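You operate a simulated robot arm through the tools that you are given. There is no shell and no other tool. Be economical: measure what you need, move in short steps, check, and stop when the job is done.

You are at the controls of a simulated two-armed robot. One attempt, no reset.

JOB
Unpack the spare switch, hold it and set its range to 5 bar, its difference to 3 bar.
Fine: it stands on the upper shelf; the empty carton goes in the grey scrap crate. Set down upright: spare grey pressure switch.

It is judged by the outcome, as a careful person would: the job done as asked, and still so three seconds after it is handed in. It fails if anything else is knocked over, pushed out of place, dropped, spilled or broken.

ROBOT AND FRAMES
Two 6-joint arms with two-finger parallel grippers on one trunk, on a base that drives. Base frame: it is fixed to the floor where the robot stands at the start and does not move with it; the origin is under the middle of the robot, x ahead of it, y to its left, z up. Units: mm, rad, N and s.
The left shoulder is at the start at [80, 215, 1567], the right one opposite. With the tool pointing down near the work surface each hand reaches from about 100 to 660 mm from the robot's upright axis, wherever it stands, measured 20 degrees to its own side. Places, roughly: diesel range knob [700, -100, 1300]; difference knob [800, -300, 1400]; electric range knob [700, -200, 1300]; inside of the grey scrap crate [600, -500, 800]; jockey range knob [700, -300, 1300]; reset key [600, -300, 800]; spare black range knob [600, -300, 900]; spare blue difference knob [600, -400, 900]; upper shelf of the switch stand [500, -200, 800]. Payload 3.43 kg a hand.
Tool frame (each hand has its own): the origin (TCP) lies between the finger pads and is the grasp point; the fingertips stand 30 mm ahead of it; z points along the fingers, y is the line along which they close. Largest opening 94 mm; finger width 28, thickness 10; the body of the gripper, 50 by 96 mm, starts 55 mm behind the TCP.
Orientation is told as [roll, pitch, yaw] about the base's x, y, z axes, in that order, counted from this pose: with the fingers straight down and closing along the base's y, the tool's x points along the base's -x, its y along +y and its z along -z.

CONTROLS
- The arms move only by the tool nudge_tool. It takes "left_plan", "right_plan" or both (then of equal length, played together; a hand with none holds still); each is a list of rows, each a list of 7 numbers: the turn, a rotation vector about the tool's x, y, z in rad, then the shift along the tool's x, y, z in mm, then the opening in per cent of the stroke, from 0 (shut) to 100 (fully open). In form: [[rx, ry, rz, dx, dy, dz, gripper], ...]. A call has 1 to 8 rows; each row shifts and turns the commanded pose from where the row before left it, along the tool's axes as they then stand. Rows are played at 5 a second. More than 50 mm and 0.15 rad between two rows, or a gripper value outside its range, and nothing of the call is played. Where a pose cannot be reached the arm comes as near as it can. A force on the tool above 90 N (or 10 N above the force at the start of the call, whichever is more), or a blocked arm, ends the call early, and 0.2 s more pass. Each finger travels about 72 mm/s and halts on what it meets, pressing with about 23 N; the grip force reading is that of the motor and also rises with nothing between the fingers. The clock runs only during rows and for 0.2 s after the last one: add rows that do not move to give the fingers time. The reply holds the time, the measured pose of the TCP, the force on the tool along the base axes, the opening and the grip force, in the units named above and with some noise, with the torque about the TCP (base axes, N m) and any sound that the robot's microphone picked up.
- Cameras (640 x 400 px; columns grow to the right, rows downward): "scene" is now at [94.7, -26.1, 1712.1]; the picture's right is [-0.44, -0.90, 0.00], its down [-0.76, 0.38, -0.53] and it looks along [0.48, -0.24, -0.85] (base axes); focal length 282 px, centre (320, 200). "left" rides on the left gripper at [76, -14, -103] in its tool frame; the picture's right is [0.18, 0.98, 0.00], its down [-0.75, 0.14, -0.64] and it looks along [-0.63, 0.12, 0.77] (tool axes); focal length 243 px, centre (320, 200). "right" rides on the right gripper at [76, 14, -102] in its tool frame; the picture's right is [-0.18, 0.98, 0.00], its down [-0.75, -0.14, -0.64] and it looks along [-0.63, -0.12, 0.77] (tool axes); focal length 243 px, centre (320, 200). There is no depth. A picture from a camera that has moved, and an enlarged one, comes with that camera's place and axes in the base frame and with its lens. The place of the scene camera against the robot may be out by one fixed shift of up to 12 mm in any direction.
- snapshot(camera): a new picture of that camera. The clock stands still meanwhile.
- slide_trunk(by): slides the trunk up (or, below 0, down) by that many mm; the arms and the scene camera ride with it, the base frame stays. It gives what a move gives, with no picture.
- drive_base(legs): drives the robot by 1 to 6 legs, each [ahead, left, turn to the left] in mm, mm and rad, along the robot's own axes; the way and the turn of a leg run together, so that a leg with both is an arc; at most 1500 mm and 3.142 rad a leg. The arms and the cameras ride along, it lands a little off, and it stops where it bumps. It gives what a move gives.
- aim_head(pan, tilt): turns the head with the scene camera to pan (to the left, within 1.501 rad either way) and tilt (down, from -0.506 to 1.204), counted from straight ahead of the robot. It gives what a move gives.
- inspect(camera, box): a new picture of the part [left, top, right, bottom] of that camera's present view, enlarged. The clock stands still meanwhile.
- hand_in(): hands the job in; it is judged then, once.

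Work in short steps. Places have to be worked out from the pictures, the camera data and where the tool is seen: move nearer, look again, correct. Check each grasp and each placing, and mend what went wrong. You have 120 turns and 100 pictures in all, those below and enlarged ones among them. Open the grippers and draw the arms clear of the work before you hand the job in, unless the task says otherwise; then end with one line.

The tools are called as name(argument=value, ...) on one line, values as JSON. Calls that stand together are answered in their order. nudge_tool: Moves the arms, as the interface text tells. Its arguments: {"type":"object","properties":{"left_plan":{"type":"array","items":{"type":"array","items":{"type":"number"}}},"right_plan":{"type":"array","items":{"type":"array","items":{"type":"number"}}}},"required":[]} The other tools are called the same way: slide_trunk (by) slides the trunk up or down; drive_base (legs) drives the base; aim_head (pan, tilt) turns the head that bears the scene camera; snapshot (camera) takes a picture; inspect (camera, box) takes an enlarged picture of a part of a camera's view; hand_in () hands the job in.

At the start:

```text
time: 0.0
left_tool_pos: [640.1, -128.5, 1207.2]
left_ee_rot: [0.0, -0.001, -0.002]
left_wrist_force: [0.4, 0.5, 0.0]
left_moment: [-0.01, 0.0, 0.0]
left_opening: 93.9
left_finger_force: 0.0
right_tool_pos: [315.2, -421.8, 998.8]
right_ee_rot: [-0.002, -0.003, 0.001]
right_wrist_force: [0.1, -0.5, 0.1]
right_moment: [0.03, -0.01, 0.03]
right_opening: 93.9
right_finger_force: 0.0
trunk travel left (down, up): [-797.0, 43.0]
robot x, y, heading: [0.1, 4.9, -0.002]
head pan, tilt: [-0.459, 1.009]
```

scene: 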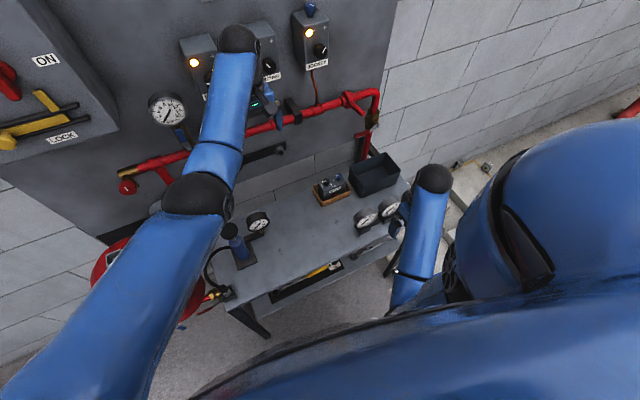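
right: 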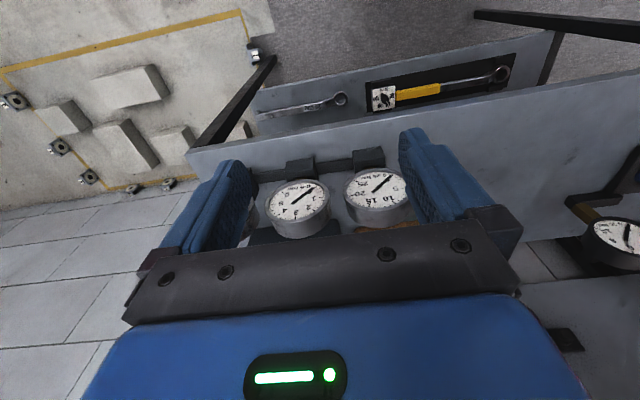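
left: 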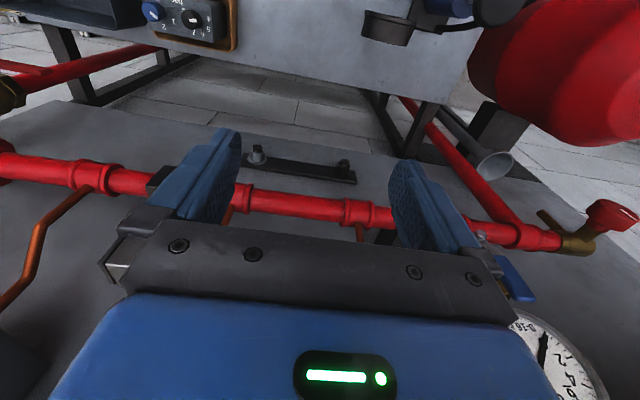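

The spare switch seems to sit in a brown carton on the bench. I look closer at it.

inspect(camera="scene", box=[220, 130, 460, 280])

inspect(camera="left", box=[60, 0, 300, 150])

inspect(camera="scene", box=[130, 0, 400, 170])

```text
2.67 times, centred on (340, 205) of scene
camera zoom: at [94.7, -26.1, 1712.1], right [-0.44, -0.9, 0.0], down [-0.76, 0.38, -0.53], along [0.48, -0.24, -0.85], focal length 753 px, centre (267, 187)
```

zoom: 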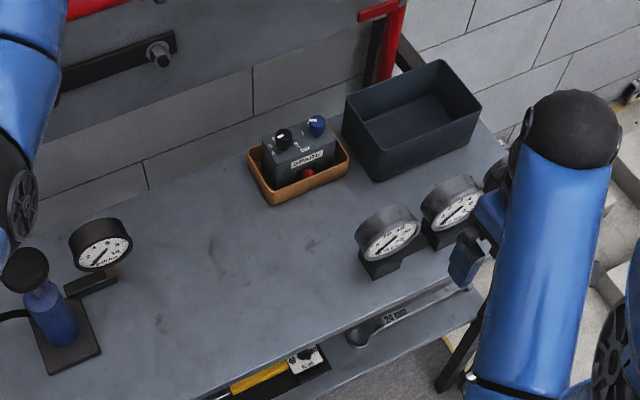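

```text
2.67 times, centred on (180, 75) of left
camera zoom: at [563.7, -143.4, 1310.6], right [-0.18, 0.98, 0.0], down [0.75, 0.14, 0.64], along [0.63, 0.12, -0.77], focal length 647 px, centre (693, 533)
```

zoom: 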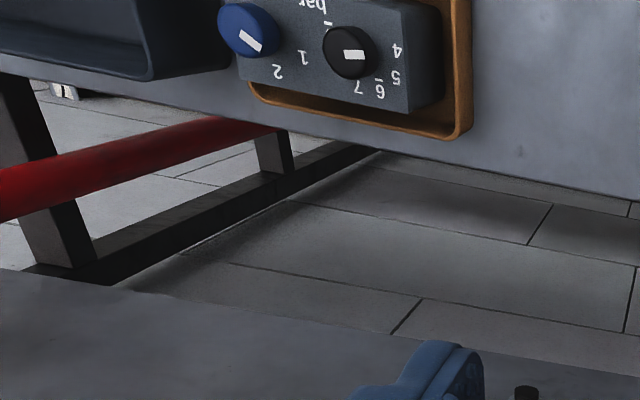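

```text
2.35 times, centred on (265, 85) of scene
camera zoom: at [94.7, -26.1, 1712.1], right [-0.44, -0.9, 0.0], down [-0.76, 0.38, -0.53], along [0.48, -0.24, -0.85], focal length 665 px, centre (449, 471)
```

zoom: 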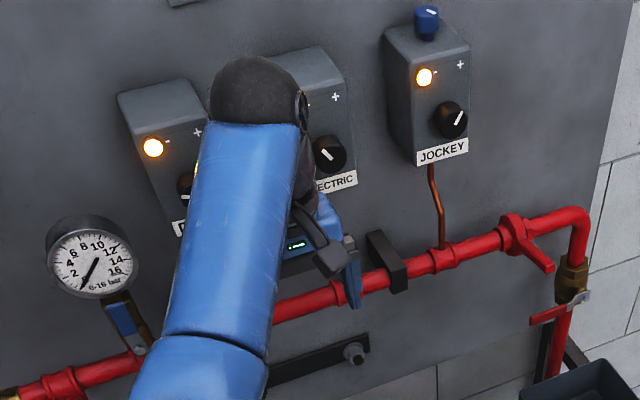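

I draw the left arm back from the wall panel and toward the left so the view clears.

nudge_tool(left_plan=[[0, 0, 0, 45, 0, 0, 100], [0, 0, 0, 45, 0, 0, 100], [0, 0, 0, 45, 0, 0, 100], [0, 0, 0, 45, 0, 0, 100], [0, 0, 0, 45, 15, 0, 100], [0, 0, 0, 0, 45, 0, 100], [0, 0, 0, 0, 45, 0, 100], [0, 0, 0, 0, 45, 0, 100]])

snapshot(camera="scene")

snapshot(camera="left")

```text
time: 1.8
left_tool_pos: [534.6, -75.2, 1086.3]
left_ee_rot: [-0.001, -0.002, 0.001]
left_wrist_force: [-0.3, 0.6, 0.6]
left_moment: [-0.03, -0.02, -0.01]
left_opening: 94.1
left_finger_force: 0.0
left hand out of reach, approached as far as the arm can: row 1, 2, 3, 4, 5, 6, 7, 8
right_tool_pos: [315.1, -423.8, 999.5]
right_ee_rot: [-0.004, -0.004, 0.0]
right_wrist_force: [-0.2, -0.4, -0.1]
right_moment: [-0.02, 0.0, 0.02]
right_opening: 93.9
right_finger_force: 0.1
trunk travel left (down, up): [-797.0, 43.0]
robot x, y, heading: [-2.1, -0.8, 0.0]
head pan, tilt: [-0.459, 1.009]
```

```text
93 pictures are left
camera scene: at [94.5, -24.6, 1712.2], right [-0.44, -0.9, 0.0], down [-0.76, 0.37, -0.53], along [0.48, -0.24, -0.85], focal length 282 px, centre (320, 200)
```

scene: 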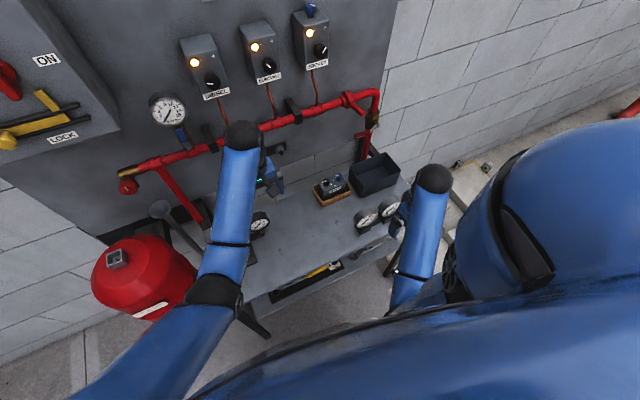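

```text
92 pictures are left
camera left: at [458.7, -89.1, 1187.8], right [-0.18, 0.98, 0.0], down [0.75, 0.14, 0.64], along [0.63, 0.12, -0.77], focal length 243 px, centre (320, 200)
```

left: 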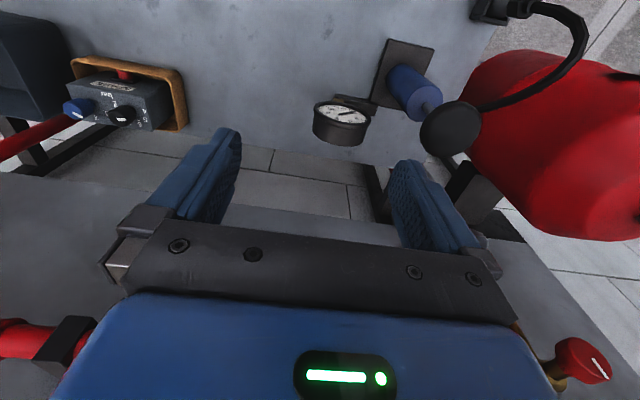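

Black knob triangulates to about (613,-309,887), the blue about (613,-358,887); the carton is aligned with the base axes. I zoom tightly on it from both cameras.

inspect(camera="scene", box=[300, 160, 380, 210])

inspect(camera="left", box=[40, 40, 200, 140])

```text
8.00 times, centred on (340, 185) of scene
camera zoom: at [94.5, -24.6, 1712.2], right [-0.44, -0.9, 0.0], down [-0.76, 0.37, -0.53], along [0.48, -0.24, -0.85], focal length 2260 px, centre (160, 320)
```

zoom: 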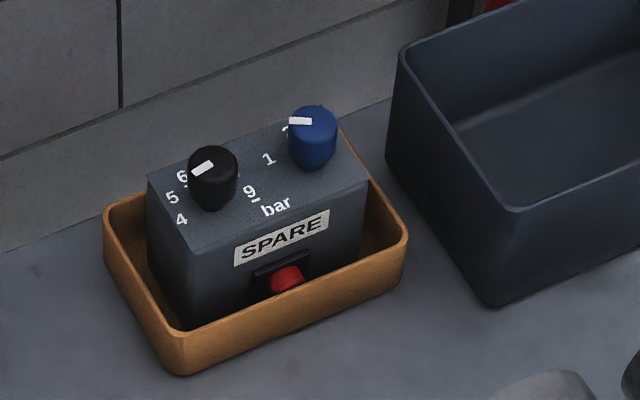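

```text
4.00 times, centred on (120, 90) of left
camera zoom: at [458.7, -89.1, 1187.8], right [-0.18, 0.98, 0.0], down [0.75, 0.14, 0.64], along [0.63, 0.12, -0.77], focal length 970 px, centre (1120, 640)
```

zoom: 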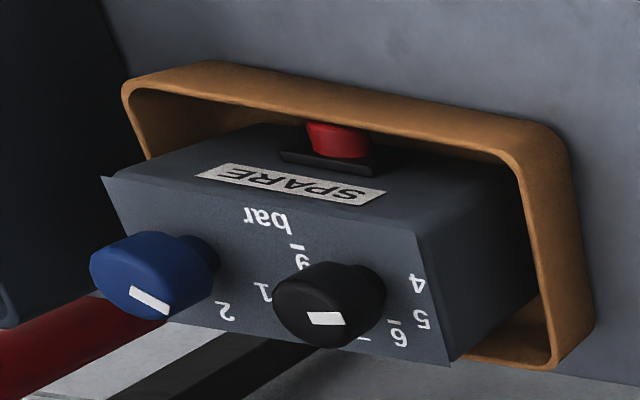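

The robot is a bit far to the left for the right hand; I shift it 120 mm to the right.

drive_base(legs=[[0, -120, 0]])

snapshot(camera="right")

```text
time: 3.0
left_tool_pos: [535.3, -188.8, 1085.1]
left_ee_rot: [-0.006, 0.0, 0.003]
left_wrist_force: [-0.3, -0.3, 0.7]
left_moment: [-0.08, 0.02, 0.07]
left_opening: 94.2
left_finger_force: 0.0
right_tool_pos: [315.4, -536.2, 1000.1]
right_ee_rot: [-0.007, -0.004, 0.002]
right_wrist_force: [0.0, 0.2, 0.2]
right_moment: [0.01, 0.01, 0.04]
right_opening: 94.2
right_finger_force: 0.2
trunk travel left (down, up): [-797.0, 43.0]
robot x, y, heading: [-0.4, -117.2, 0.002]
head pan, tilt: [-0.459, 1.009]
```

```text
89 pictures are left
camera right: at [239.0, -521.3, 1102.5], right [0.18, 0.98, -0.01], down [0.75, -0.14, 0.65], along [0.63, -0.12, -0.76], focal length 243 px, centre (320, 200)
```

right: 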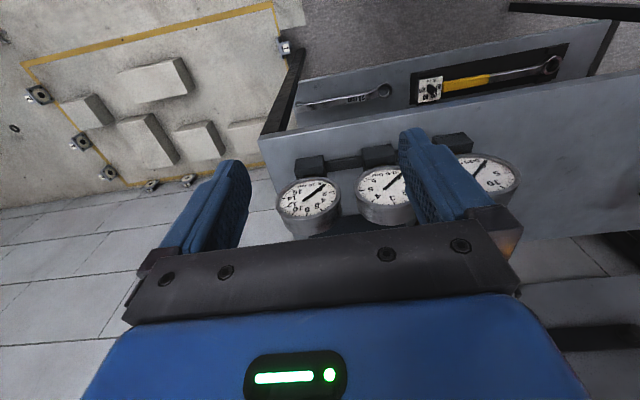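

Three gauges stand on the near bench edge. I move the left hand aside to the left and bring the right hand over toward the spare switch, high.

nudge_tool(left_plan=[[0, 0, 0, 8, 20, 0, 100], [0, 0, 0, 8, 20, 0, 100], [0, 0, 0, 8, 20, 0, 100], [0, 0, 0, 8, 20, 0, 100], [0, 0, 0, 8, 20, 0, 100], [0, 0, 0, 8, 20, 0, 100], [0, 0, 0, 8, 20, 0, 100], [0, 0, 0, 0, 20, 0, 100]], right_plan=[[0, 0, 0, 0, 0, -45, 100], [0, 0, 0, -28, 29, 0, 100], [0, 0, 0, -28, 29, 0, 100], [0, 0, 0, -28, 29, 0, 100], [0, 0, 0, -28, 29, 0, 100], [0, 0, 0, -28, 29, 0, 100], [0, 0, 0, -28, 29, 0, 100], [0, 0, 0, -28, 29, 0, 100]])

snapshot(camera="right")

snapshot(camera="scene")

```text
time: 4.8
left_tool_pos: [511.5, -47.2, 1030.9]
left_ee_rot: [-0.003, -0.002, 0.002]
left_wrist_force: [-0.1, 0.6, 0.5]
left_moment: [-0.01, 0.03, 0.01]
left_opening: 94.1
left_finger_force: 0.1
left hand out of reach, approached as far as the arm can: row 1, 2, 3, 4, 5, 6, 7
right_tool_pos: [510.3, -335.7, 998.6]
right_ee_rot: [-0.004, -0.002, 0.0]
right_wrist_force: [0.5, -0.2, -0.1]
right_moment: [-0.02, 0.02, 0.05]
right_opening: 93.9
right_finger_force: 0.1
right hand out of reach, approached as far as the arm can: row 1
trunk travel left (down, up): [-797.0, 43.0]
robot x, y, heading: [-0.4, -120.0, 0.004]
head pan, tilt: [-0.459, 1.009]
```

```text
88 pictures are left
camera right: at [435.0, -320.3, 1101.1], right [0.18, 0.98, 0.0], down [0.75, -0.14, 0.64], along [0.63, -0.12, -0.77], focal length 243 px, centre (320, 200)
```

right: 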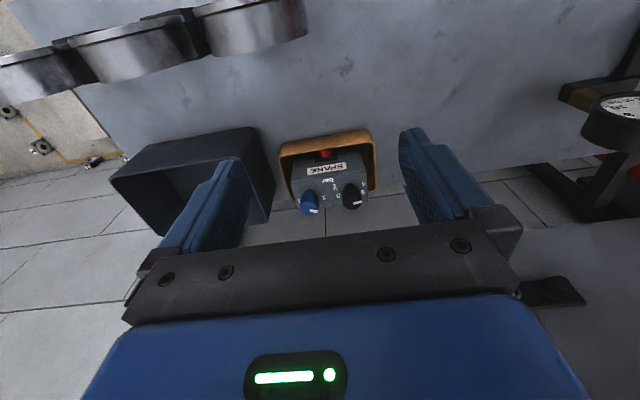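

```text
87 pictures are left
camera scene: at [96.5, -141.9, 1712.0], right [-0.44, -0.9, 0.0], down [-0.76, 0.37, -0.53], along [0.48, -0.24, -0.85], focal length 282 px, centre (320, 200)
```

scene: 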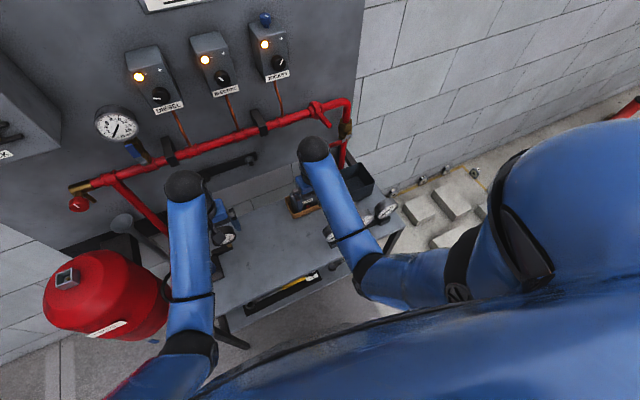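

The right camera sees the switch well; I zoom to get geometry and knob pointers.

inspect(camera="right", box=[256, 120, 400, 220])

```text
4.00 times, centred on (328, 170) of right
camera zoom: at [435.0, -320.3, 1101.1], right [0.18, 0.98, 0.0], down [0.75, -0.14, 0.64], along [0.63, -0.12, -0.77], focal length 970 px, centre (288, 320)
```

zoom: 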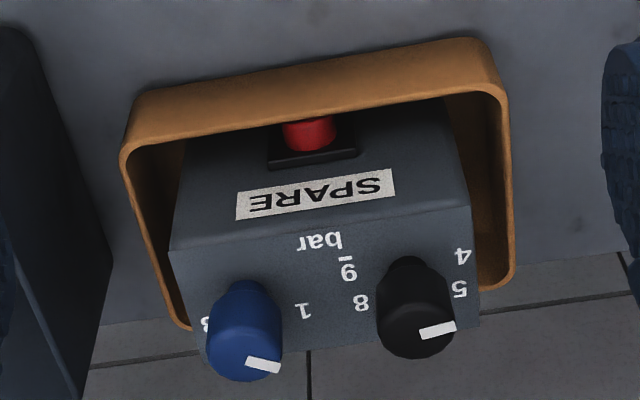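

Estimates: body top z≈862, front face x≈598, y from -388 to -297, reset key at the front at y≈-342 z≈829. I'll grip front to back just below the top between the knobs; first I yaw the right hand by -90°.

nudge_tool(right_plan=[[0, 0, 0.14, 0, 0, 0, 100], [0, 0, 0.14, 0, 0, 0, 100], [0, 0, 0.14, 0, 0, 0, 100], [0, 0, 0.14, 0, 0, 0, 100], [0, 0, 0.14, 0, 0, 0, 100], [0, 0, 0.14, 0, 0, 0, 100], [0, 0, 0.14, 0, 0, 0, 100], [0, 0, 0.14, 0, 0, 0, 100]])

nudge_tool(right_plan=[[0, 0, 0.14, 0, 0, 0, 100], [0, 0, 0.14, 0, 0, 0, 100], [0, 0, 0.1708, 0, 0, 0, 100]])

```text
time: 6.6
left_tool_pos: [510.2, -48.0, 1031.9]
left_ee_rot: [-0.002, -0.003, 0.002]
left_wrist_force: [-0.2, 0.0, 0.0]
left_moment: [-0.02, 0.03, 0.02]
left_opening: 94.0
left_finger_force: 0.0
right_tool_pos: [511.5, -336.9, 998.6]
right_ee_rot: [0.001, -0.005, -1.122]
right_wrist_force: [0.1, 0.1, -0.6]
right_moment: [0.03, 0.02, -0.03]
right_opening: 94.1
right_finger_force: 0.1
trunk travel left (down, up): [-797.0, 43.0]
robot x, y, heading: [2.2, -118.1, 0.0]
head pan, tilt: [-0.459, 1.009]
```

```text
refused: row 3 steps farther than a row can; nothing moved
```

Yaw works. I finish the turn and go above the switch.

nudge_tool(right_plan=[[0, 0, 0.112, 0, 0, 0, 100], [0, 0, 0.112, 0, 0, 0, 100], [0, 0, 0.112, 0, 0, 0, 100], [0, 0, 0.112, 0, 0, 0, 100], [0, 0, 0, -2, 35, 0, 100], [0, 0, 0, -2, 35, 0, 100], [0, 0, 0, -2, 35, 0, 100], [0, 0, 0, 0, 0, 0, 100]])

snapshot(camera="right")

snapshot(camera="scene")

```text
time: 8.4
left_tool_pos: [509.6, -49.0, 1031.8]
left_ee_rot: [-0.003, -0.003, 0.001]
left_wrist_force: [0.0, -0.1, 0.0]
left_moment: [-0.04, -0.02, -0.02]
left_opening: 94.1
left_finger_force: 0.0
right_tool_pos: [615.1, -344.8, 997.8]
right_ee_rot: [0.004, -0.003, -1.567]
right_wrist_force: [0.1, 0.5, -0.3]
right_moment: [0.03, -0.02, 0.0]
right_opening: 93.6
right_finger_force: 0.0
trunk travel left (down, up): [-797.0, 43.0]
robot x, y, heading: [-0.0, -117.2, 0.001]
head pan, tilt: [-0.459, 1.009]
```

```text
85 pictures are left
camera right: at [629.6, -266.8, 1100.9], right [0.98, -0.18, 0.0], down [-0.14, -0.75, 0.64], along [-0.11, -0.63, -0.77], focal length 243 px, centre (320, 200)
```

right: 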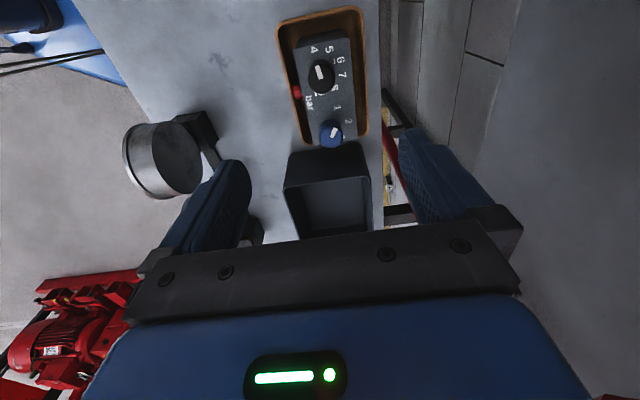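

```text
84 pictures are left
camera scene: at [94.3, -143.9, 1712.1], right [-0.44, -0.9, 0.0], down [-0.76, 0.37, -0.53], along [0.48, -0.24, -0.85], focal length 282 px, centre (320, 200)
```

scene: 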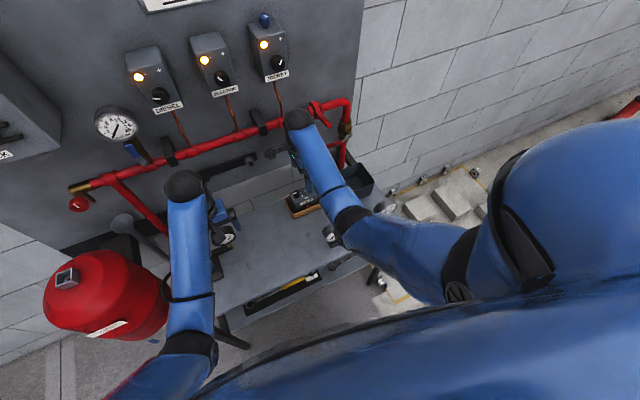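

Good view down on the switch; I zoom in to read the scales and refine position.

inspect(camera="right", box=[264, 0, 392, 160])

inspect(camera="right", box=[280, 30, 376, 90])

```text
2.50 times, centred on (328, 80) of right
camera zoom: at [629.6, -266.8, 1100.9], right [0.98, -0.18, 0.0], down [-0.14, -0.75, 0.64], along [-0.11, -0.63, -0.77], focal length 606 px, centre (300, 500)
```

zoom: 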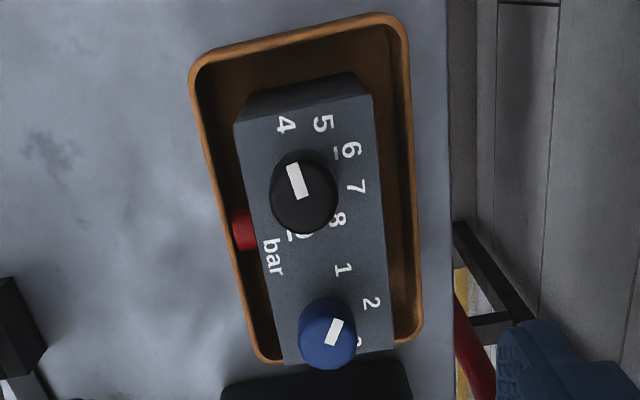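

```text
6.67 times, centred on (328, 60) of right
camera zoom: at [629.6, -266.8, 1100.9], right [0.98, -0.18, 0.0], down [-0.14, -0.75, 0.64], along [-0.11, -0.63, -0.77], focal length 1618 px, centre (267, 1133)
```

zoom: 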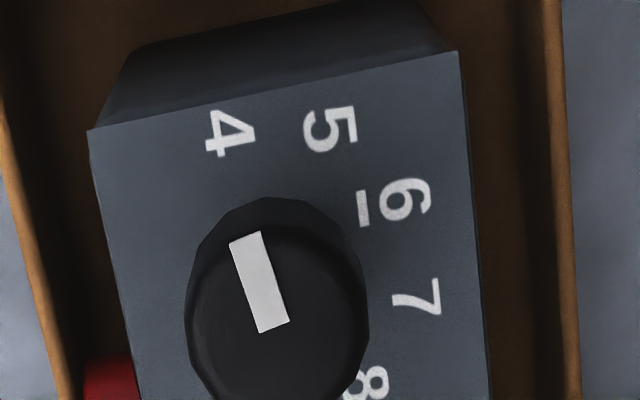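

Readings: the black pointer is at 4 (numbers ~40° apart clockwise; 5 needs +40°). Body: x 602–648, y -388…-297, top ≈857. I narrow the gripper a bit and descend, stopping with fingertips above the reset key ledge.

nudge_tool(right_plan=[[0, 0, 0, 2, 10, 0, 78], [0, 0, 0, 0, 0, 25, 78], [0, 0, 0, 0, 0, 25, 78], [0, 0, 0, 0, 0, 25, 78], [0, 0, 0, 0, 0, 20, 78], [0, 0, 0, 0, 0, 0, 78]])

snapshot(camera="right")

inspect(camera="scene", box=[260, 150, 360, 230])

```text
time: 9.8
left_tool_pos: [511.0, -48.4, 1032.3]
left_ee_rot: [0.0, -0.002, 0.001]
left_wrist_force: [0.7, 0.2, -0.1]
left_moment: [0.0, -0.01, -0.01]
left_opening: 94.0
left_finger_force: 0.0
right_tool_pos: [626.6, -340.4, 901.9]
right_ee_rot: [0.003, -0.003, -1.566]
right_wrist_force: [0.1, 0.7, 0.5]
right_moment: [0.01, -0.01, 0.05]
right_opening: 73.3
right_finger_force: 0.0
trunk travel left (down, up): [-797.0, 43.0]
robot x, y, heading: [-2.5, -115.0, 0.002]
head pan, tilt: [-0.459, 1.009]
```

```text
81 pictures are left
camera right: at [640.4, -263.3, 1005.4], right [0.98, -0.18, 0.0], down [-0.14, -0.75, 0.64], along [-0.11, -0.63, -0.77], focal length 243 px, centre (320, 200)
```

right: 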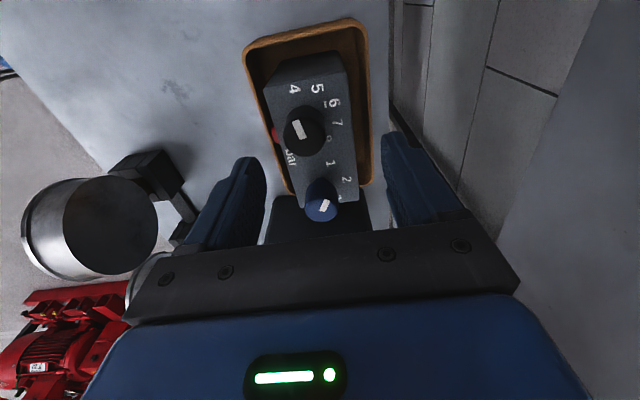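

```text
5.00 times, centred on (310, 190) of scene
camera zoom: at [94.6, -144.0, 1712.1], right [-0.44, -0.9, 0.0], down [-0.76, 0.37, -0.53], along [0.48, -0.24, -0.85], focal length 1412 px, centre (370, 250)
```

zoom: 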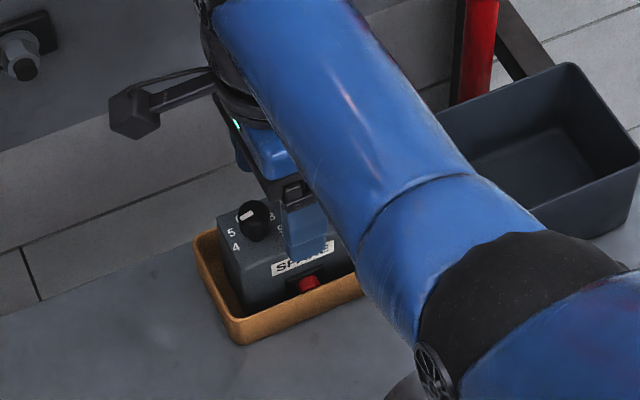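

Aligned. Descend the last 38 mm and close.

nudge_tool(right_plan=[[0, 0, 0, 0, 0, 20, 78], [0, 0, 0, 0, -1, 18, 78], [0, 0, 0, 0, 0, 0, 60], [0, 0, 0, 0, 0, 0, 40], [0, 0, 0, 0, 0, 0, 30], [0, 0, 0, 0, 0, 0, 30]])

inspect(camera="scene", box=[260, 150, 360, 230])

```text
time: 11.2
left_tool_pos: [510.4, -48.6, 1030.3]
left_ee_rot: [-0.001, -0.002, 0.001]
left_wrist_force: [0.9, 0.5, 0.5]
left_moment: [0.01, 0.03, 0.03]
left_opening: 94.1
left_finger_force: 0.0
right_tool_pos: [626.1, -341.5, 866.2]
right_ee_rot: [0.002, -0.003, -1.567]
right_wrist_force: [0.9, -0.5, 0.5]
right_moment: [0.01, 0.03, -0.01]
right_opening: 49.8
right_finger_force: 23.6
trunk travel left (down, up): [-797.0, 43.0]
robot x, y, heading: [-2.8, -119.9, 0.007]
head pan, tilt: [-0.459, 1.009]
```

```text
5.00 times, centred on (310, 190) of scene
camera zoom: at [95.5, -144.0, 1712.0], right [-0.44, -0.9, 0.0], down [-0.76, 0.37, -0.53], along [0.48, -0.24, -0.85], focal length 1412 px, centre (370, 250)
```

zoom: 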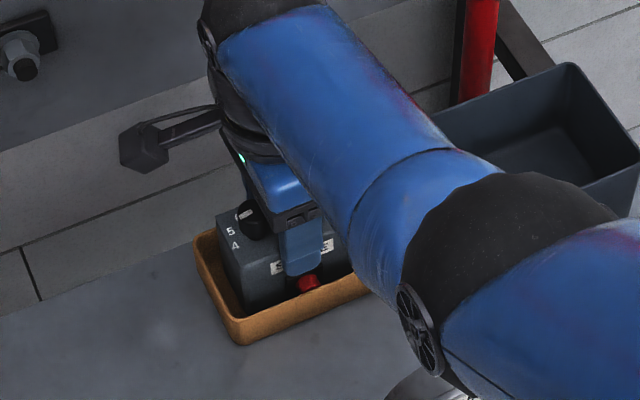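

The body is gripped (49.8 mm). Lift slowly 60 mm and look.

nudge_tool(right_plan=[[0, 0, 0, 0, 0, -10, 25], [0, 0, 0, 0, 0, -15, 25], [0, 0, 0, 0, 0, -20, 25], [0, 0, 0, 0, 0, -20, 25], [0, 0, 0, 0, 0, 0, 25]])

inspect(camera="scene", box=[260, 150, 360, 230])

snapshot(camera="left")

```text
time: 12.4
left_tool_pos: [510.9, -48.0, 1030.3]
left_ee_rot: [-0.002, -0.002, 0.001]
left_wrist_force: [0.4, 0.5, -0.8]
left_moment: [0.03, 0.0, 0.03]
left_opening: 94.1
left_finger_force: 0.0
right_tool_pos: [625.5, -340.4, 929.1]
right_ee_rot: [0.004, -0.002, -1.567]
right_wrist_force: [-0.4, 0.1, 0.2]
right_moment: [0.01, -0.01, -0.01]
right_opening: 23.5
right_finger_force: 0.1
trunk travel left (down, up): [-797.0, 43.0]
robot x, y, heading: [0.3, -116.5, 0.001]
head pan, tilt: [-0.459, 1.009]
```

```text
5.00 times, centred on (310, 190) of scene
camera zoom: at [94.9, -143.9, 1712.1], right [-0.44, -0.9, 0.0], down [-0.76, 0.37, -0.53], along [0.48, -0.24, -0.85], focal length 1412 px, centre (370, 250)
```

zoom: 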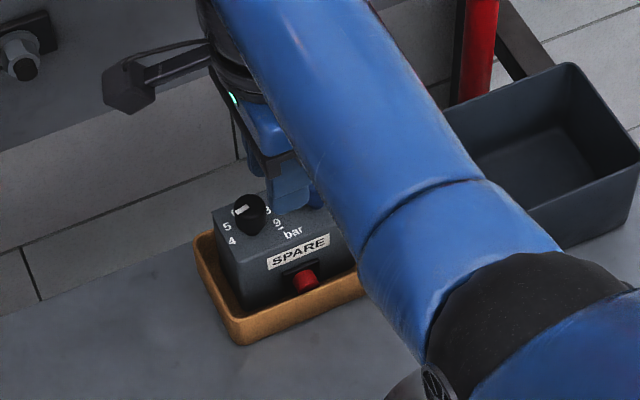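

```text
77 pictures are left
camera left: at [434.3, -63.0, 1133.2], right [-0.19, 0.98, 0.0], down [0.75, 0.14, 0.64], along [0.63, 0.12, -0.77], focal length 243 px, centre (320, 200)
```

left: 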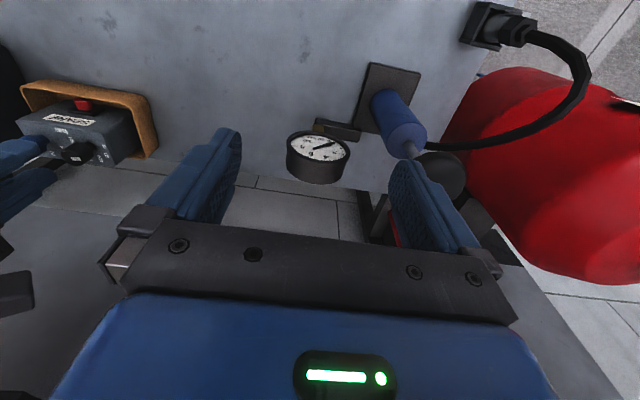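

The fingers slipped off upward; the switch stayed. I regrip a little deeper and lift only a few mm to read the force.

nudge_tool(right_plan=[[0, 0, 0, 0, 0, 0, 75], [0, 0, 0, 0, 0, 0, 75], [0, 0, 0, 0, 0, 35, 75], [0, 0, 0, 0, 0, 32, 75], [0, 0, 0, 0, 0, 0, 50], [0, 0, 0, 0, 0, 0, 20], [0, 0, 0, 0, 0, 0, 0], [0, 0, 0, 0, 0, 0, 0]])

nudge_tool(right_plan=[[0, 0, 0, 0, 0, -4, 0]])

inspect(camera="scene", box=[260, 150, 360, 230])

```text
time: 14.2
left_tool_pos: [511.0, -47.6, 1032.3]
left_ee_rot: [-0.003, -0.002, 0.002]
left_wrist_force: [-0.3, 0.3, -0.5]
left_moment: [0.0, 0.02, 0.0]
left_opening: 94.2
left_finger_force: 0.1
right_tool_pos: [626.7, -340.1, 864.3]
right_ee_rot: [0.005, -0.002, -1.566]
right_wrist_force: [3.3, -0.1, 5.2]
right_moment: [0.08, -0.05, 0.03]
right_opening: 49.7
right_finger_force: 24.1
trunk travel left (down, up): [-797.0, 43.0]
robot x, y, heading: [-0.0, -116.1, 0.002]
head pan, tilt: [-0.459, 1.009]
```

```text
time: 14.6
left_tool_pos: [510.5, -47.1, 1029.9]
left_ee_rot: [0.0, -0.001, 0.003]
left_wrist_force: [0.2, 0.6, -0.1]
left_moment: [0.02, -0.02, -0.01]
left_opening: 94.4
left_finger_force: 0.1
right_tool_pos: [624.3, -339.5, 865.1]
right_ee_rot: [0.0, -0.002, -1.566]
right_wrist_force: [1.1, 0.0, -0.9]
right_moment: [0.05, -0.04, 0.02]
right_opening: 50.1
right_finger_force: 22.4
trunk travel left (down, up): [-797.0, 43.0]
robot x, y, heading: [2.0, -118.9, -0.0]
head pan, tilt: [-0.459, 1.009]
```

```text
5.00 times, centred on (310, 190) of scene
camera zoom: at [96.3, -144.4, 1711.8], right [-0.44, -0.9, 0.0], down [-0.76, 0.37, -0.53], along [0.48, -0.24, -0.85], focal length 1412 px, centre (370, 250)
```

zoom: 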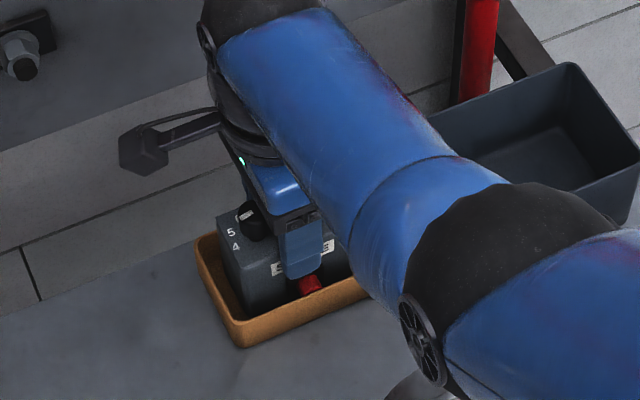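

Still gripped. I keep lifting in small steps watching force.

nudge_tool(right_plan=[[0, 0, 0, 0, 0, -4, 0]])

nudge_tool(right_plan=[[0, 0, 0, 0, 0, -4, 0]])

inspect(camera="scene", box=[260, 150, 360, 230])

```text
time: 15.0
left_tool_pos: [510.6, -49.2, 1030.8]
left_ee_rot: [-0.003, -0.002, 0.001]
left_wrist_force: [0.5, 0.0, 0.7]
left_moment: [0.02, -0.01, -0.03]
left_opening: 94.1
left_finger_force: 0.0
right_tool_pos: [624.4, -341.5, 870.7]
right_ee_rot: [0.002, -0.002, -1.567]
right_wrist_force: [0.1, 0.2, -3.3]
right_moment: [0.05, -0.02, -0.01]
right_opening: 49.9
right_finger_force: 23.6
trunk travel left (down, up): [-797.0, 43.0]
robot x, y, heading: [0.3, -120.9, 0.001]
head pan, tilt: [-0.459, 1.009]
```

```text
time: 15.4
left_tool_pos: [510.0, -48.9, 1031.4]
left_ee_rot: [0.0, -0.001, 0.002]
left_wrist_force: [0.1, 0.1, 0.1]
left_moment: [0.0, -0.03, 0.03]
left_opening: 94.2
left_finger_force: 0.0
right_tool_pos: [625.0, -340.5, 874.5]
right_ee_rot: [0.004, -0.001, -1.566]
right_wrist_force: [0.0, -0.3, -4.1]
right_moment: [0.01, 0.0, -0.01]
right_opening: 50.0
right_finger_force: 22.8
trunk travel left (down, up): [-797.0, 43.0]
robot x, y, heading: [0.8, -119.8, 0.001]
head pan, tilt: [-0.459, 1.009]
```

```text
5.00 times, centred on (310, 190) of scene
camera zoom: at [95.5, -144.2, 1712.0], right [-0.44, -0.9, 0.0], down [-0.76, 0.37, -0.53], along [0.48, -0.24, -0.85], focal length 1412 px, centre (370, 250)
```

zoom: 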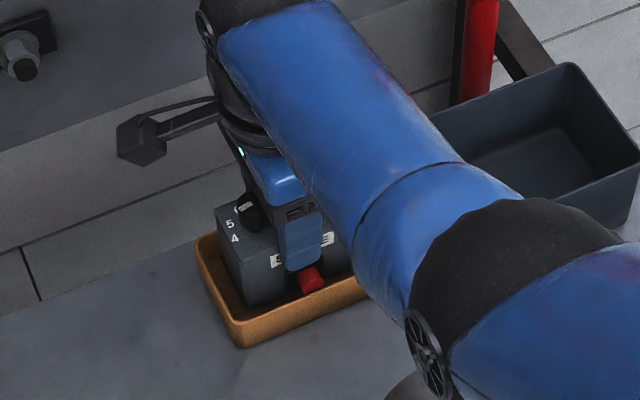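

It is lifting (weight ≈4 N). Continue gently.

nudge_tool(right_plan=[[0, 0, 0, 0, 0, -5, 0], [0, 0, 0, 0, 0, -5, 0], [0, 0, 0, 0, 0, -5, 0], [0, 0, 0, 0, 0, -5, 0]])

inspect(camera="scene", box=[260, 150, 360, 230])

```text
time: 16.4
left_tool_pos: [511.1, -48.9, 1030.7]
left_ee_rot: [-0.003, -0.001, 0.003]
left_wrist_force: [0.3, 0.4, -0.9]
left_moment: [-0.03, -0.01, 0.04]
left_opening: 94.2
left_finger_force: 0.0
right_tool_pos: [625.7, -341.8, 894.4]
right_ee_rot: [0.004, -0.002, -1.568]
right_wrist_force: [0.3, 0.7, -3.6]
right_moment: [0.02, 0.02, 0.0]
right_opening: 49.5
right_finger_force: 23.0
trunk travel left (down, up): [-797.0, 43.0]
robot x, y, heading: [0.7, -118.3, 0.001]
head pan, tilt: [-0.459, 1.009]
```

```text
5.00 times, centred on (310, 190) of scene
camera zoom: at [95.6, -144.0, 1712.0], right [-0.44, -0.9, 0.0], down [-0.76, 0.37, -0.53], along [0.48, -0.24, -0.85], focal length 1412 px, centre (370, 250)
```

zoom: 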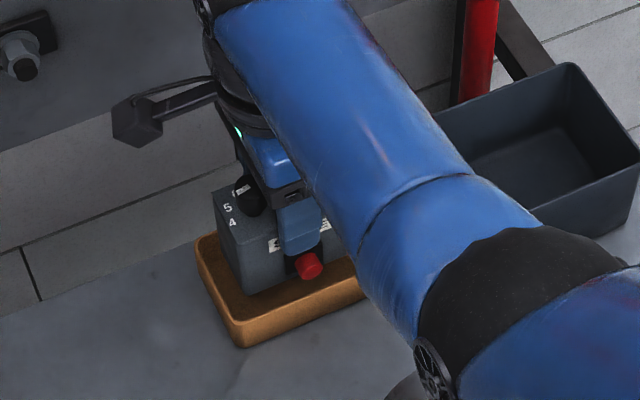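

Carton stays behind. I raise it 35 mm more, then carry gently toward (500,-250).

nudge_tool(right_plan=[[0, 0, 0, 0, 0, -7, 0], [0, 0, 0, 0, 0, -7, 0], [0, 0, 0, 0, 0, -7, 0], [0, 0, 0, 0, 0, -7, 0], [0, 0, 0, 0, 0, -7, 0], [0, 0, 0, 2, -3, 0, 0], [0, 0, 0, 6, -8, 0, 0], [0, 0, 0, 9, -12, 0, 0]])

nudge_tool(right_plan=[[0, 0, 0, 11, -15, 0, 0], [0, 0, 0, 12, -16, 0, 0], [0, 0, 0, 12, -16, 0, 0], [0, 0, 0, 12, -16, 0, 0], [0, 0, 0, 12, -16, 0, 0], [0, 0, 0, 10, -14, 0, 0], [0, 0, 0, 6, -8, 0, 0], [0, 0, 0, 0, 0, 0, 0]])

snapshot(camera="scene")

snapshot(camera="left")

```text
time: 18.2
left_tool_pos: [509.6, -49.1, 1030.4]
left_ee_rot: [-0.002, -0.003, 0.002]
left_wrist_force: [0.2, 0.1, -0.8]
left_moment: [-0.03, 0.0, 0.02]
left_opening: 93.9
left_finger_force: 0.1
right_tool_pos: [603.3, -324.9, 931.3]
right_ee_rot: [0.004, -0.002, -1.568]
right_wrist_force: [-0.3, 0.7, -3.7]
right_moment: [0.0, -0.02, 0.02]
right_opening: 49.9
right_finger_force: 22.9
trunk travel left (down, up): [-797.0, 43.0]
robot x, y, heading: [3.4, -113.4, 0.002]
head pan, tilt: [-0.459, 1.009]
```

```text
time: 20.0
left_tool_pos: [510.8, -49.3, 1030.8]
left_ee_rot: [-0.001, -0.001, 0.003]
left_wrist_force: [0.3, -0.4, 0.0]
left_moment: [0.01, -0.04, 0.02]
left_opening: 94.0
left_finger_force: 0.1
right_tool_pos: [500.8, -249.9, 930.4]
right_ee_rot: [0.003, -0.002, -1.567]
right_wrist_force: [0.2, -0.3, -3.3]
right_moment: [0.02, -0.04, 0.01]
right_opening: 50.1
right_finger_force: 22.7
trunk travel left (down, up): [-797.0, 43.0]
robot x, y, heading: [-1.9, -116.0, 0.003]
head pan, tilt: [-0.459, 1.009]
```

```text
73 pictures are left
camera scene: at [95.5, -144.0, 1712.0], right [-0.44, -0.9, 0.0], down [-0.76, 0.37, -0.53], along [0.48, -0.24, -0.85], focal length 282 px, centre (320, 200)
```

scene: 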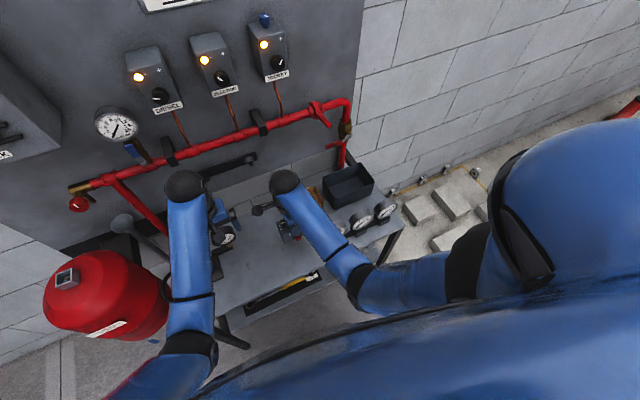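

```text
72 pictures are left
camera left: at [434.6, -63.1, 1133.1], right [-0.19, 0.98, 0.0], down [0.75, 0.14, 0.64], along [0.63, 0.12, -0.77], focal length 243 px, centre (320, 200)
```

left: 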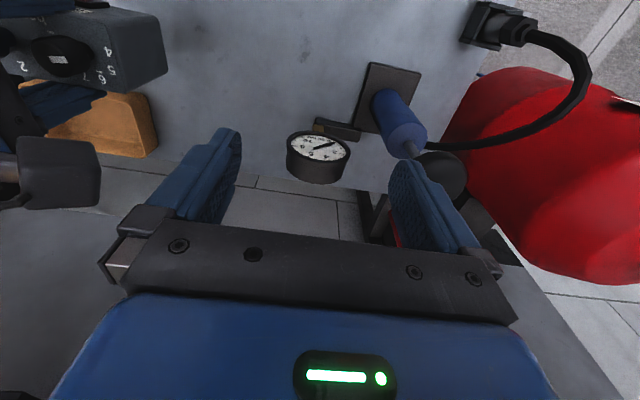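

Held level. Lower toward the shelf, expecting contact around TCP z≈861.

nudge_tool(right_plan=[[0, 0, 0, 0, 0, 8, 0], [0, 0, 0, 0, 0, 12, 0], [0, 0, 0, 0, 0, 12, 0], [0, 0, 0, 0, 0, 12, 0], [0, 0, 0, 0, 0, 9, 0], [0, 0, 0, 0, 0, 6, 0], [0, 0, 0, 0, 0, 3, 0], [0, 0, 0, 0, 0, 0, 0]])

nudge_tool(right_plan=[[0, 0, 0, 0, 0, 2, 0], [0, 0, 0, 0, 0, 2, 0], [0, 0, 0, 0, 0, 1.5, 0], [0, 0, 0, 0, 0, 0, 0]])

```text
time: 21.8
left_tool_pos: [510.0, -48.8, 1030.6]
left_ee_rot: [-0.002, -0.004, 0.002]
left_wrist_force: [-1.0, 0.0, -0.1]
left_moment: [0.0, -0.04, 0.02]
left_opening: 94.0
left_finger_force: 0.2
right_tool_pos: [500.5, -250.6, 869.3]
right_ee_rot: [0.004, -0.001, -1.567]
right_wrist_force: [0.3, -0.6, -3.5]
right_moment: [-0.01, -0.03, 0.03]
right_opening: 50.1
right_finger_force: 22.9
trunk travel left (down, up): [-797.0, 43.0]
robot x, y, heading: [-3.2, -118.7, -0.003]
head pan, tilt: [-0.459, 1.009]
```

```text
time: 22.8
left_tool_pos: [511.3, -49.1, 1029.7]
left_ee_rot: [-0.002, -0.002, 0.001]
left_wrist_force: [-0.8, -0.3, -0.1]
left_moment: [0.02, -0.02, -0.02]
left_opening: 94.0
left_finger_force: 0.0
right_tool_pos: [500.7, -251.3, 862.8]
right_ee_rot: [0.004, -0.001, -1.568]
right_wrist_force: [0.0, 0.2, -3.5]
right_moment: [-0.05, -0.04, 0.02]
right_opening: 49.9
right_finger_force: 22.9
trunk travel left (down, up): [-797.0, 43.0]
robot x, y, heading: [-2.6, -119.7, -0.002]
head pan, tilt: [-0.459, 1.009]
```

Not yet touching; lower further in 2 mm steps.

nudge_tool(right_plan=[[0, 0, 0, 0, 0, 1.5, 0], [0, 0, 0, 0, 0, 1.5, 0], [0, 0, 0, 0, 0, 0, 0]])

inspect(camera="scene", box=[230, 170, 350, 250])

```text
time: 23.6
left_tool_pos: [509.4, -48.1, 1030.1]
left_ee_rot: [-0.003, -0.002, 0.002]
left_wrist_force: [0.6, -0.1, -0.2]
left_moment: [-0.02, 0.01, 0.02]
left_opening: 94.0
left_finger_force: 0.0
right_tool_pos: [500.6, -249.7, 860.8]
right_ee_rot: [0.004, -0.002, -1.566]
right_wrist_force: [-0.7, -0.8, 2.4]
right_moment: [0.01, 0.2, 0.02]
right_opening: 49.9
right_finger_force: 23.3
trunk travel left (down, up): [-797.0, 43.0]
robot x, y, heading: [1.7, -117.5, -0.003]
head pan, tilt: [-0.459, 1.009]
```

```text
5.00 times, centred on (290, 210) of scene
camera zoom: at [94.6, -144.0, 1712.2], right [-0.44, -0.9, 0.0], down [-0.76, 0.37, -0.53], along [0.48, -0.24, -0.85], focal length 1412 px, centre (470, 150)
```

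zoom: 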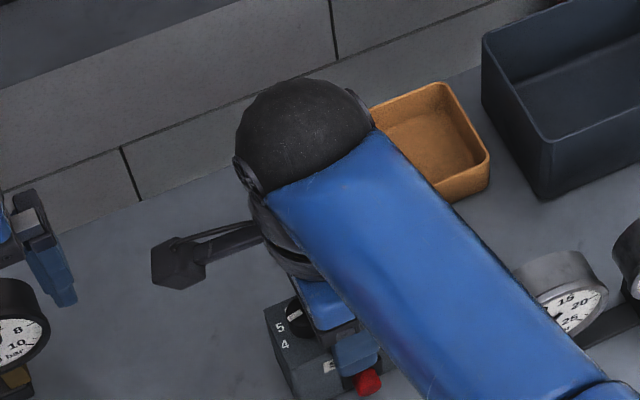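

Contact with the shelf (force swung by +6 N). Release and lift the right hand clear.

nudge_tool(right_plan=[[0, 0, 0, 0, 0, 0, 62], [0, 0, 0, 0, 0, 0, 72], [0, 0, 0, 0, 0, -10, 72], [0, 0, 0, 0, 0, -30, 72], [0, 0, 0, 0, 0, -40, 72], [0, 0, 0, 0, 0, -40, 72], [0, 0, 0, 0, 0, 0, 72]])

snapshot(camera="right")

inspect(camera="scene", box=[230, 170, 350, 250])

```text
time: 25.2
left_tool_pos: [511.1, -48.6, 1032.2]
left_ee_rot: [-0.001, -0.002, 0.003]
left_wrist_force: [0.7, -0.2, 0.5]
left_moment: [-0.01, -0.01, 0.01]
left_opening: 93.9
left_finger_force: 0.0
right_tool_pos: [501.0, -249.8, 979.2]
right_ee_rot: [0.005, -0.003, -1.567]
right_wrist_force: [0.0, -0.1, -0.5]
right_moment: [-0.01, 0.0, -0.02]
right_opening: 67.8
right_finger_force: 0.0
trunk travel left (down, up): [-797.0, 43.0]
robot x, y, heading: [2.2, -117.3, 0.004]
head pan, tilt: [-0.459, 1.009]
```

```text
70 pictures are left
camera right: at [514.4, -171.1, 1081.3], right [0.98, -0.18, 0.0], down [-0.14, -0.75, 0.64], along [-0.11, -0.63, -0.77], focal length 243 px, centre (320, 200)
```

right: 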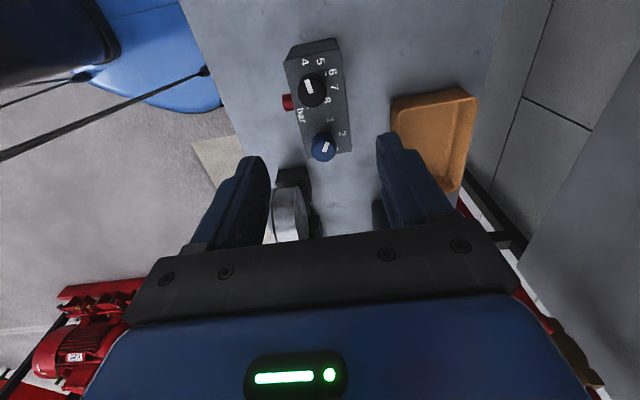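

```text
5.00 times, centred on (290, 210) of scene
camera zoom: at [95.0, -143.9, 1712.1], right [-0.44, -0.9, 0.0], down [-0.76, 0.37, -0.53], along [0.48, -0.24, -0.85], focal length 1412 px, centre (470, 150)
```

zoom: 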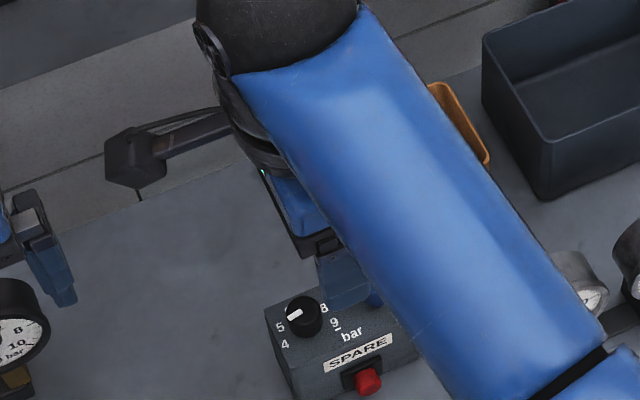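

The switch stands upright on the shelf at about (500,-250). Now I rotate the left hand to hold it from its left end (fingers toward -y, 30° down), and swing the right hand aside and around so its camera faces away.

nudge_tool(left_plan=[[0, 0, -0.14, 0, 0, 0, 100], [0, 0, -0.14, 0, 0, 0, 100], [0, 0, -0.14, 0, 0, 0, 100], [0, 0, -0.14, 0, 0, 0, 100], [0, 0, -0.14, 0, 0, 0, 100], [0, 0, -0.14, 0, 0, 0, 100], [0, 0, -0.14, 0, 0, 0, 100], [0, 0, -0.14, 0, 0, 0, 100]], right_plan=[[0, 0, 0, -45, 0, 0, 72], [0, 0, 0, -45, 0, 0, 72], [0, 0, -0.145, 0, 0, 0, 72], [0, 0, -0.145, 0, 0, 0, 72], [0, 0, -0.145, 0, 0, 0, 72], [0, 0, -0.145, 0, 0, 0, 72], [0, 0, -0.145, 0, 0, 0, 72], [0, 0, -0.145, 0, 0, 0, 72]])

nudge_tool(left_plan=[[0, 0, -0.15, 0, 0, 0, 100], [0, 0, -0.15, 0, 0, 0, 100], [0, 0, -0.15, 0, 0, 0, 100], [0, 0.13, 0, 0, 0, 0, 100], [0, 0.13, 0, 0, 0, 0, 100], [0, 0.13, 0, 0, 0, 0, 100], [0, 0.13, 0, 0, 0, 0, 100], [0, 0.13, 0, 0, 0, 0, 100]], right_plan=[[0, 0, -0.145, 0, 0, 0, 72], [0, 0, -0.145, 0, 0, 0, 72], [0, 0, -0.145, 0, 0, 0, 72], [0, 0, -0.145, 0, 0, 0, 72], [0, 0, -0.145, 0, 0, 0, 72], [0, 0, -0.145, 0, 0, 0, 72], [0, 0, -0.145, 0, 0, 0, 72], [0, 0, -0.145, 0, 0, 0, 72]])

```text
time: 27.0
left_tool_pos: [508.2, -48.0, 1030.7]
left_ee_rot: [-0.005, 0.0, 1.124]
left_wrist_force: [-0.1, -0.3, -0.8]
left_moment: [-0.01, 0.0, -0.01]
left_opening: 94.1
left_finger_force: 0.1
right_tool_pos: [501.2, -340.5, 979.1]
right_ee_rot: [0.0, -0.004, -0.696]
right_wrist_force: [-0.2, -0.4, 0.3]
right_moment: [0.0, 0.01, 0.0]
right_opening: 67.7
right_finger_force: 0.1
trunk travel left (down, up): [-797.0, 43.0]
robot x, y, heading: [-3.5, -117.6, -0.0]
head pan, tilt: [-0.459, 1.009]
```

```text
time: 28.8
left_tool_pos: [508.6, -47.5, 1032.1]
left_ee_rot: [-0.003, 0.656, 1.57]
left_wrist_force: [-0.1, 0.2, 0.7]
left_moment: [0.04, 0.03, 0.02]
left_opening: 93.9
left_finger_force: 0.0
right_tool_pos: [501.0, -339.9, 979.1]
right_ee_rot: [-0.003, -0.001, 0.464]
right_wrist_force: [0.6, -0.3, -0.4]
right_moment: [0.0, -0.01, -0.02]
right_opening: 67.6
right_finger_force: 0.0
trunk travel left (down, up): [-797.0, 43.0]
robot x, y, heading: [-0.2, -120.0, 0.004]
head pan, tilt: [-0.459, 1.009]
```

Both rotations work. Continue them.

nudge_tool(left_plan=[[0, 0.131, 0, 0, 0, 0, 100], [0, 0.131, 0, 0, 0, 0, 100], [0, 0.131, 0, 0, 0, 0, 100], [0, 0, 0, 0, 0, 0, 100], [0, 0, 0, 0, 0, 0, 100], [0, 0, 0, 0, 0, 0, 100], [0, 0, 0, 0, 0, 0, 100], [0, 0, 0, 0, 0, 0, 100]], right_plan=[[0, 0, -0.145, 0, 0, 0, 72], [0, 0, -0.145, 0, 0, 0, 72], [0, 0, -0.145, 0, 0, 0, 72], [0, 0, -0.145, 0, 0, 0, 72], [0, 0, -0.145, 0, 0, 0, 72], [0, 0, -0.145, 0, 0, 0, 72], [0, 0, -0.145, 0, 0, 0, 72], [0, 0, -0.09, 0, 0, 0, 72]])

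snapshot(camera="left")

snapshot(camera="scene")

snapshot(camera="right")

```text
time: 30.6
left_tool_pos: [508.4, -49.2, 1031.9]
left_ee_rot: [-0.001, 1.044, 1.569]
left_wrist_force: [0.0, -0.5, -0.9]
left_moment: [-0.03, 0.01, 0.04]
left_opening: 94.2
left_finger_force: 0.2
right_tool_pos: [500.4, -339.8, 980.9]
right_ee_rot: [-0.002, 0.001, 1.571]
right_wrist_force: [0.7, 0.7, 0.6]
right_moment: [-0.02, 0.05, 0.0]
right_opening: 67.9
right_finger_force: 0.1
trunk travel left (down, up): [-797.0, 43.0]
robot x, y, heading: [1.2, -121.0, 0.001]
head pan, tilt: [-0.459, 1.009]
```

```text
68 pictures are left
camera left: at [522.7, 2.0, 1149.4], right [-0.98, -0.09, 0.16], down [-0.14, 0.93, -0.33], along [-0.12, -0.35, -0.93], focal length 243 px, centre (320, 200)
```

left: 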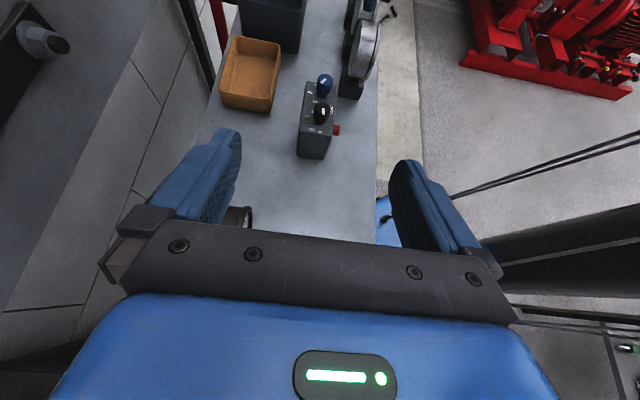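

```text
67 pictures are left
camera scene: at [94.8, -143.8, 1712.1], right [-0.44, -0.9, 0.0], down [-0.76, 0.37, -0.53], along [0.48, -0.24, -0.85], focal length 282 px, centre (320, 200)
```

scene: 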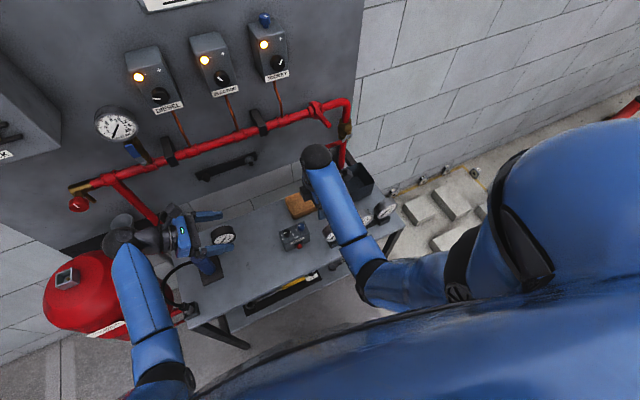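

```text
66 pictures are left
camera right: at [486.8, -414.9, 1081.8], right [-0.98, 0.18, 0.0], down [0.14, 0.75, 0.64], along [0.12, 0.63, -0.77], focal length 243 px, centre (320, 200)
```

right: 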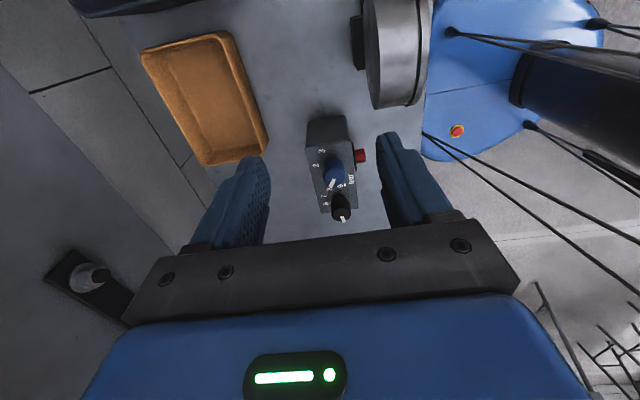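

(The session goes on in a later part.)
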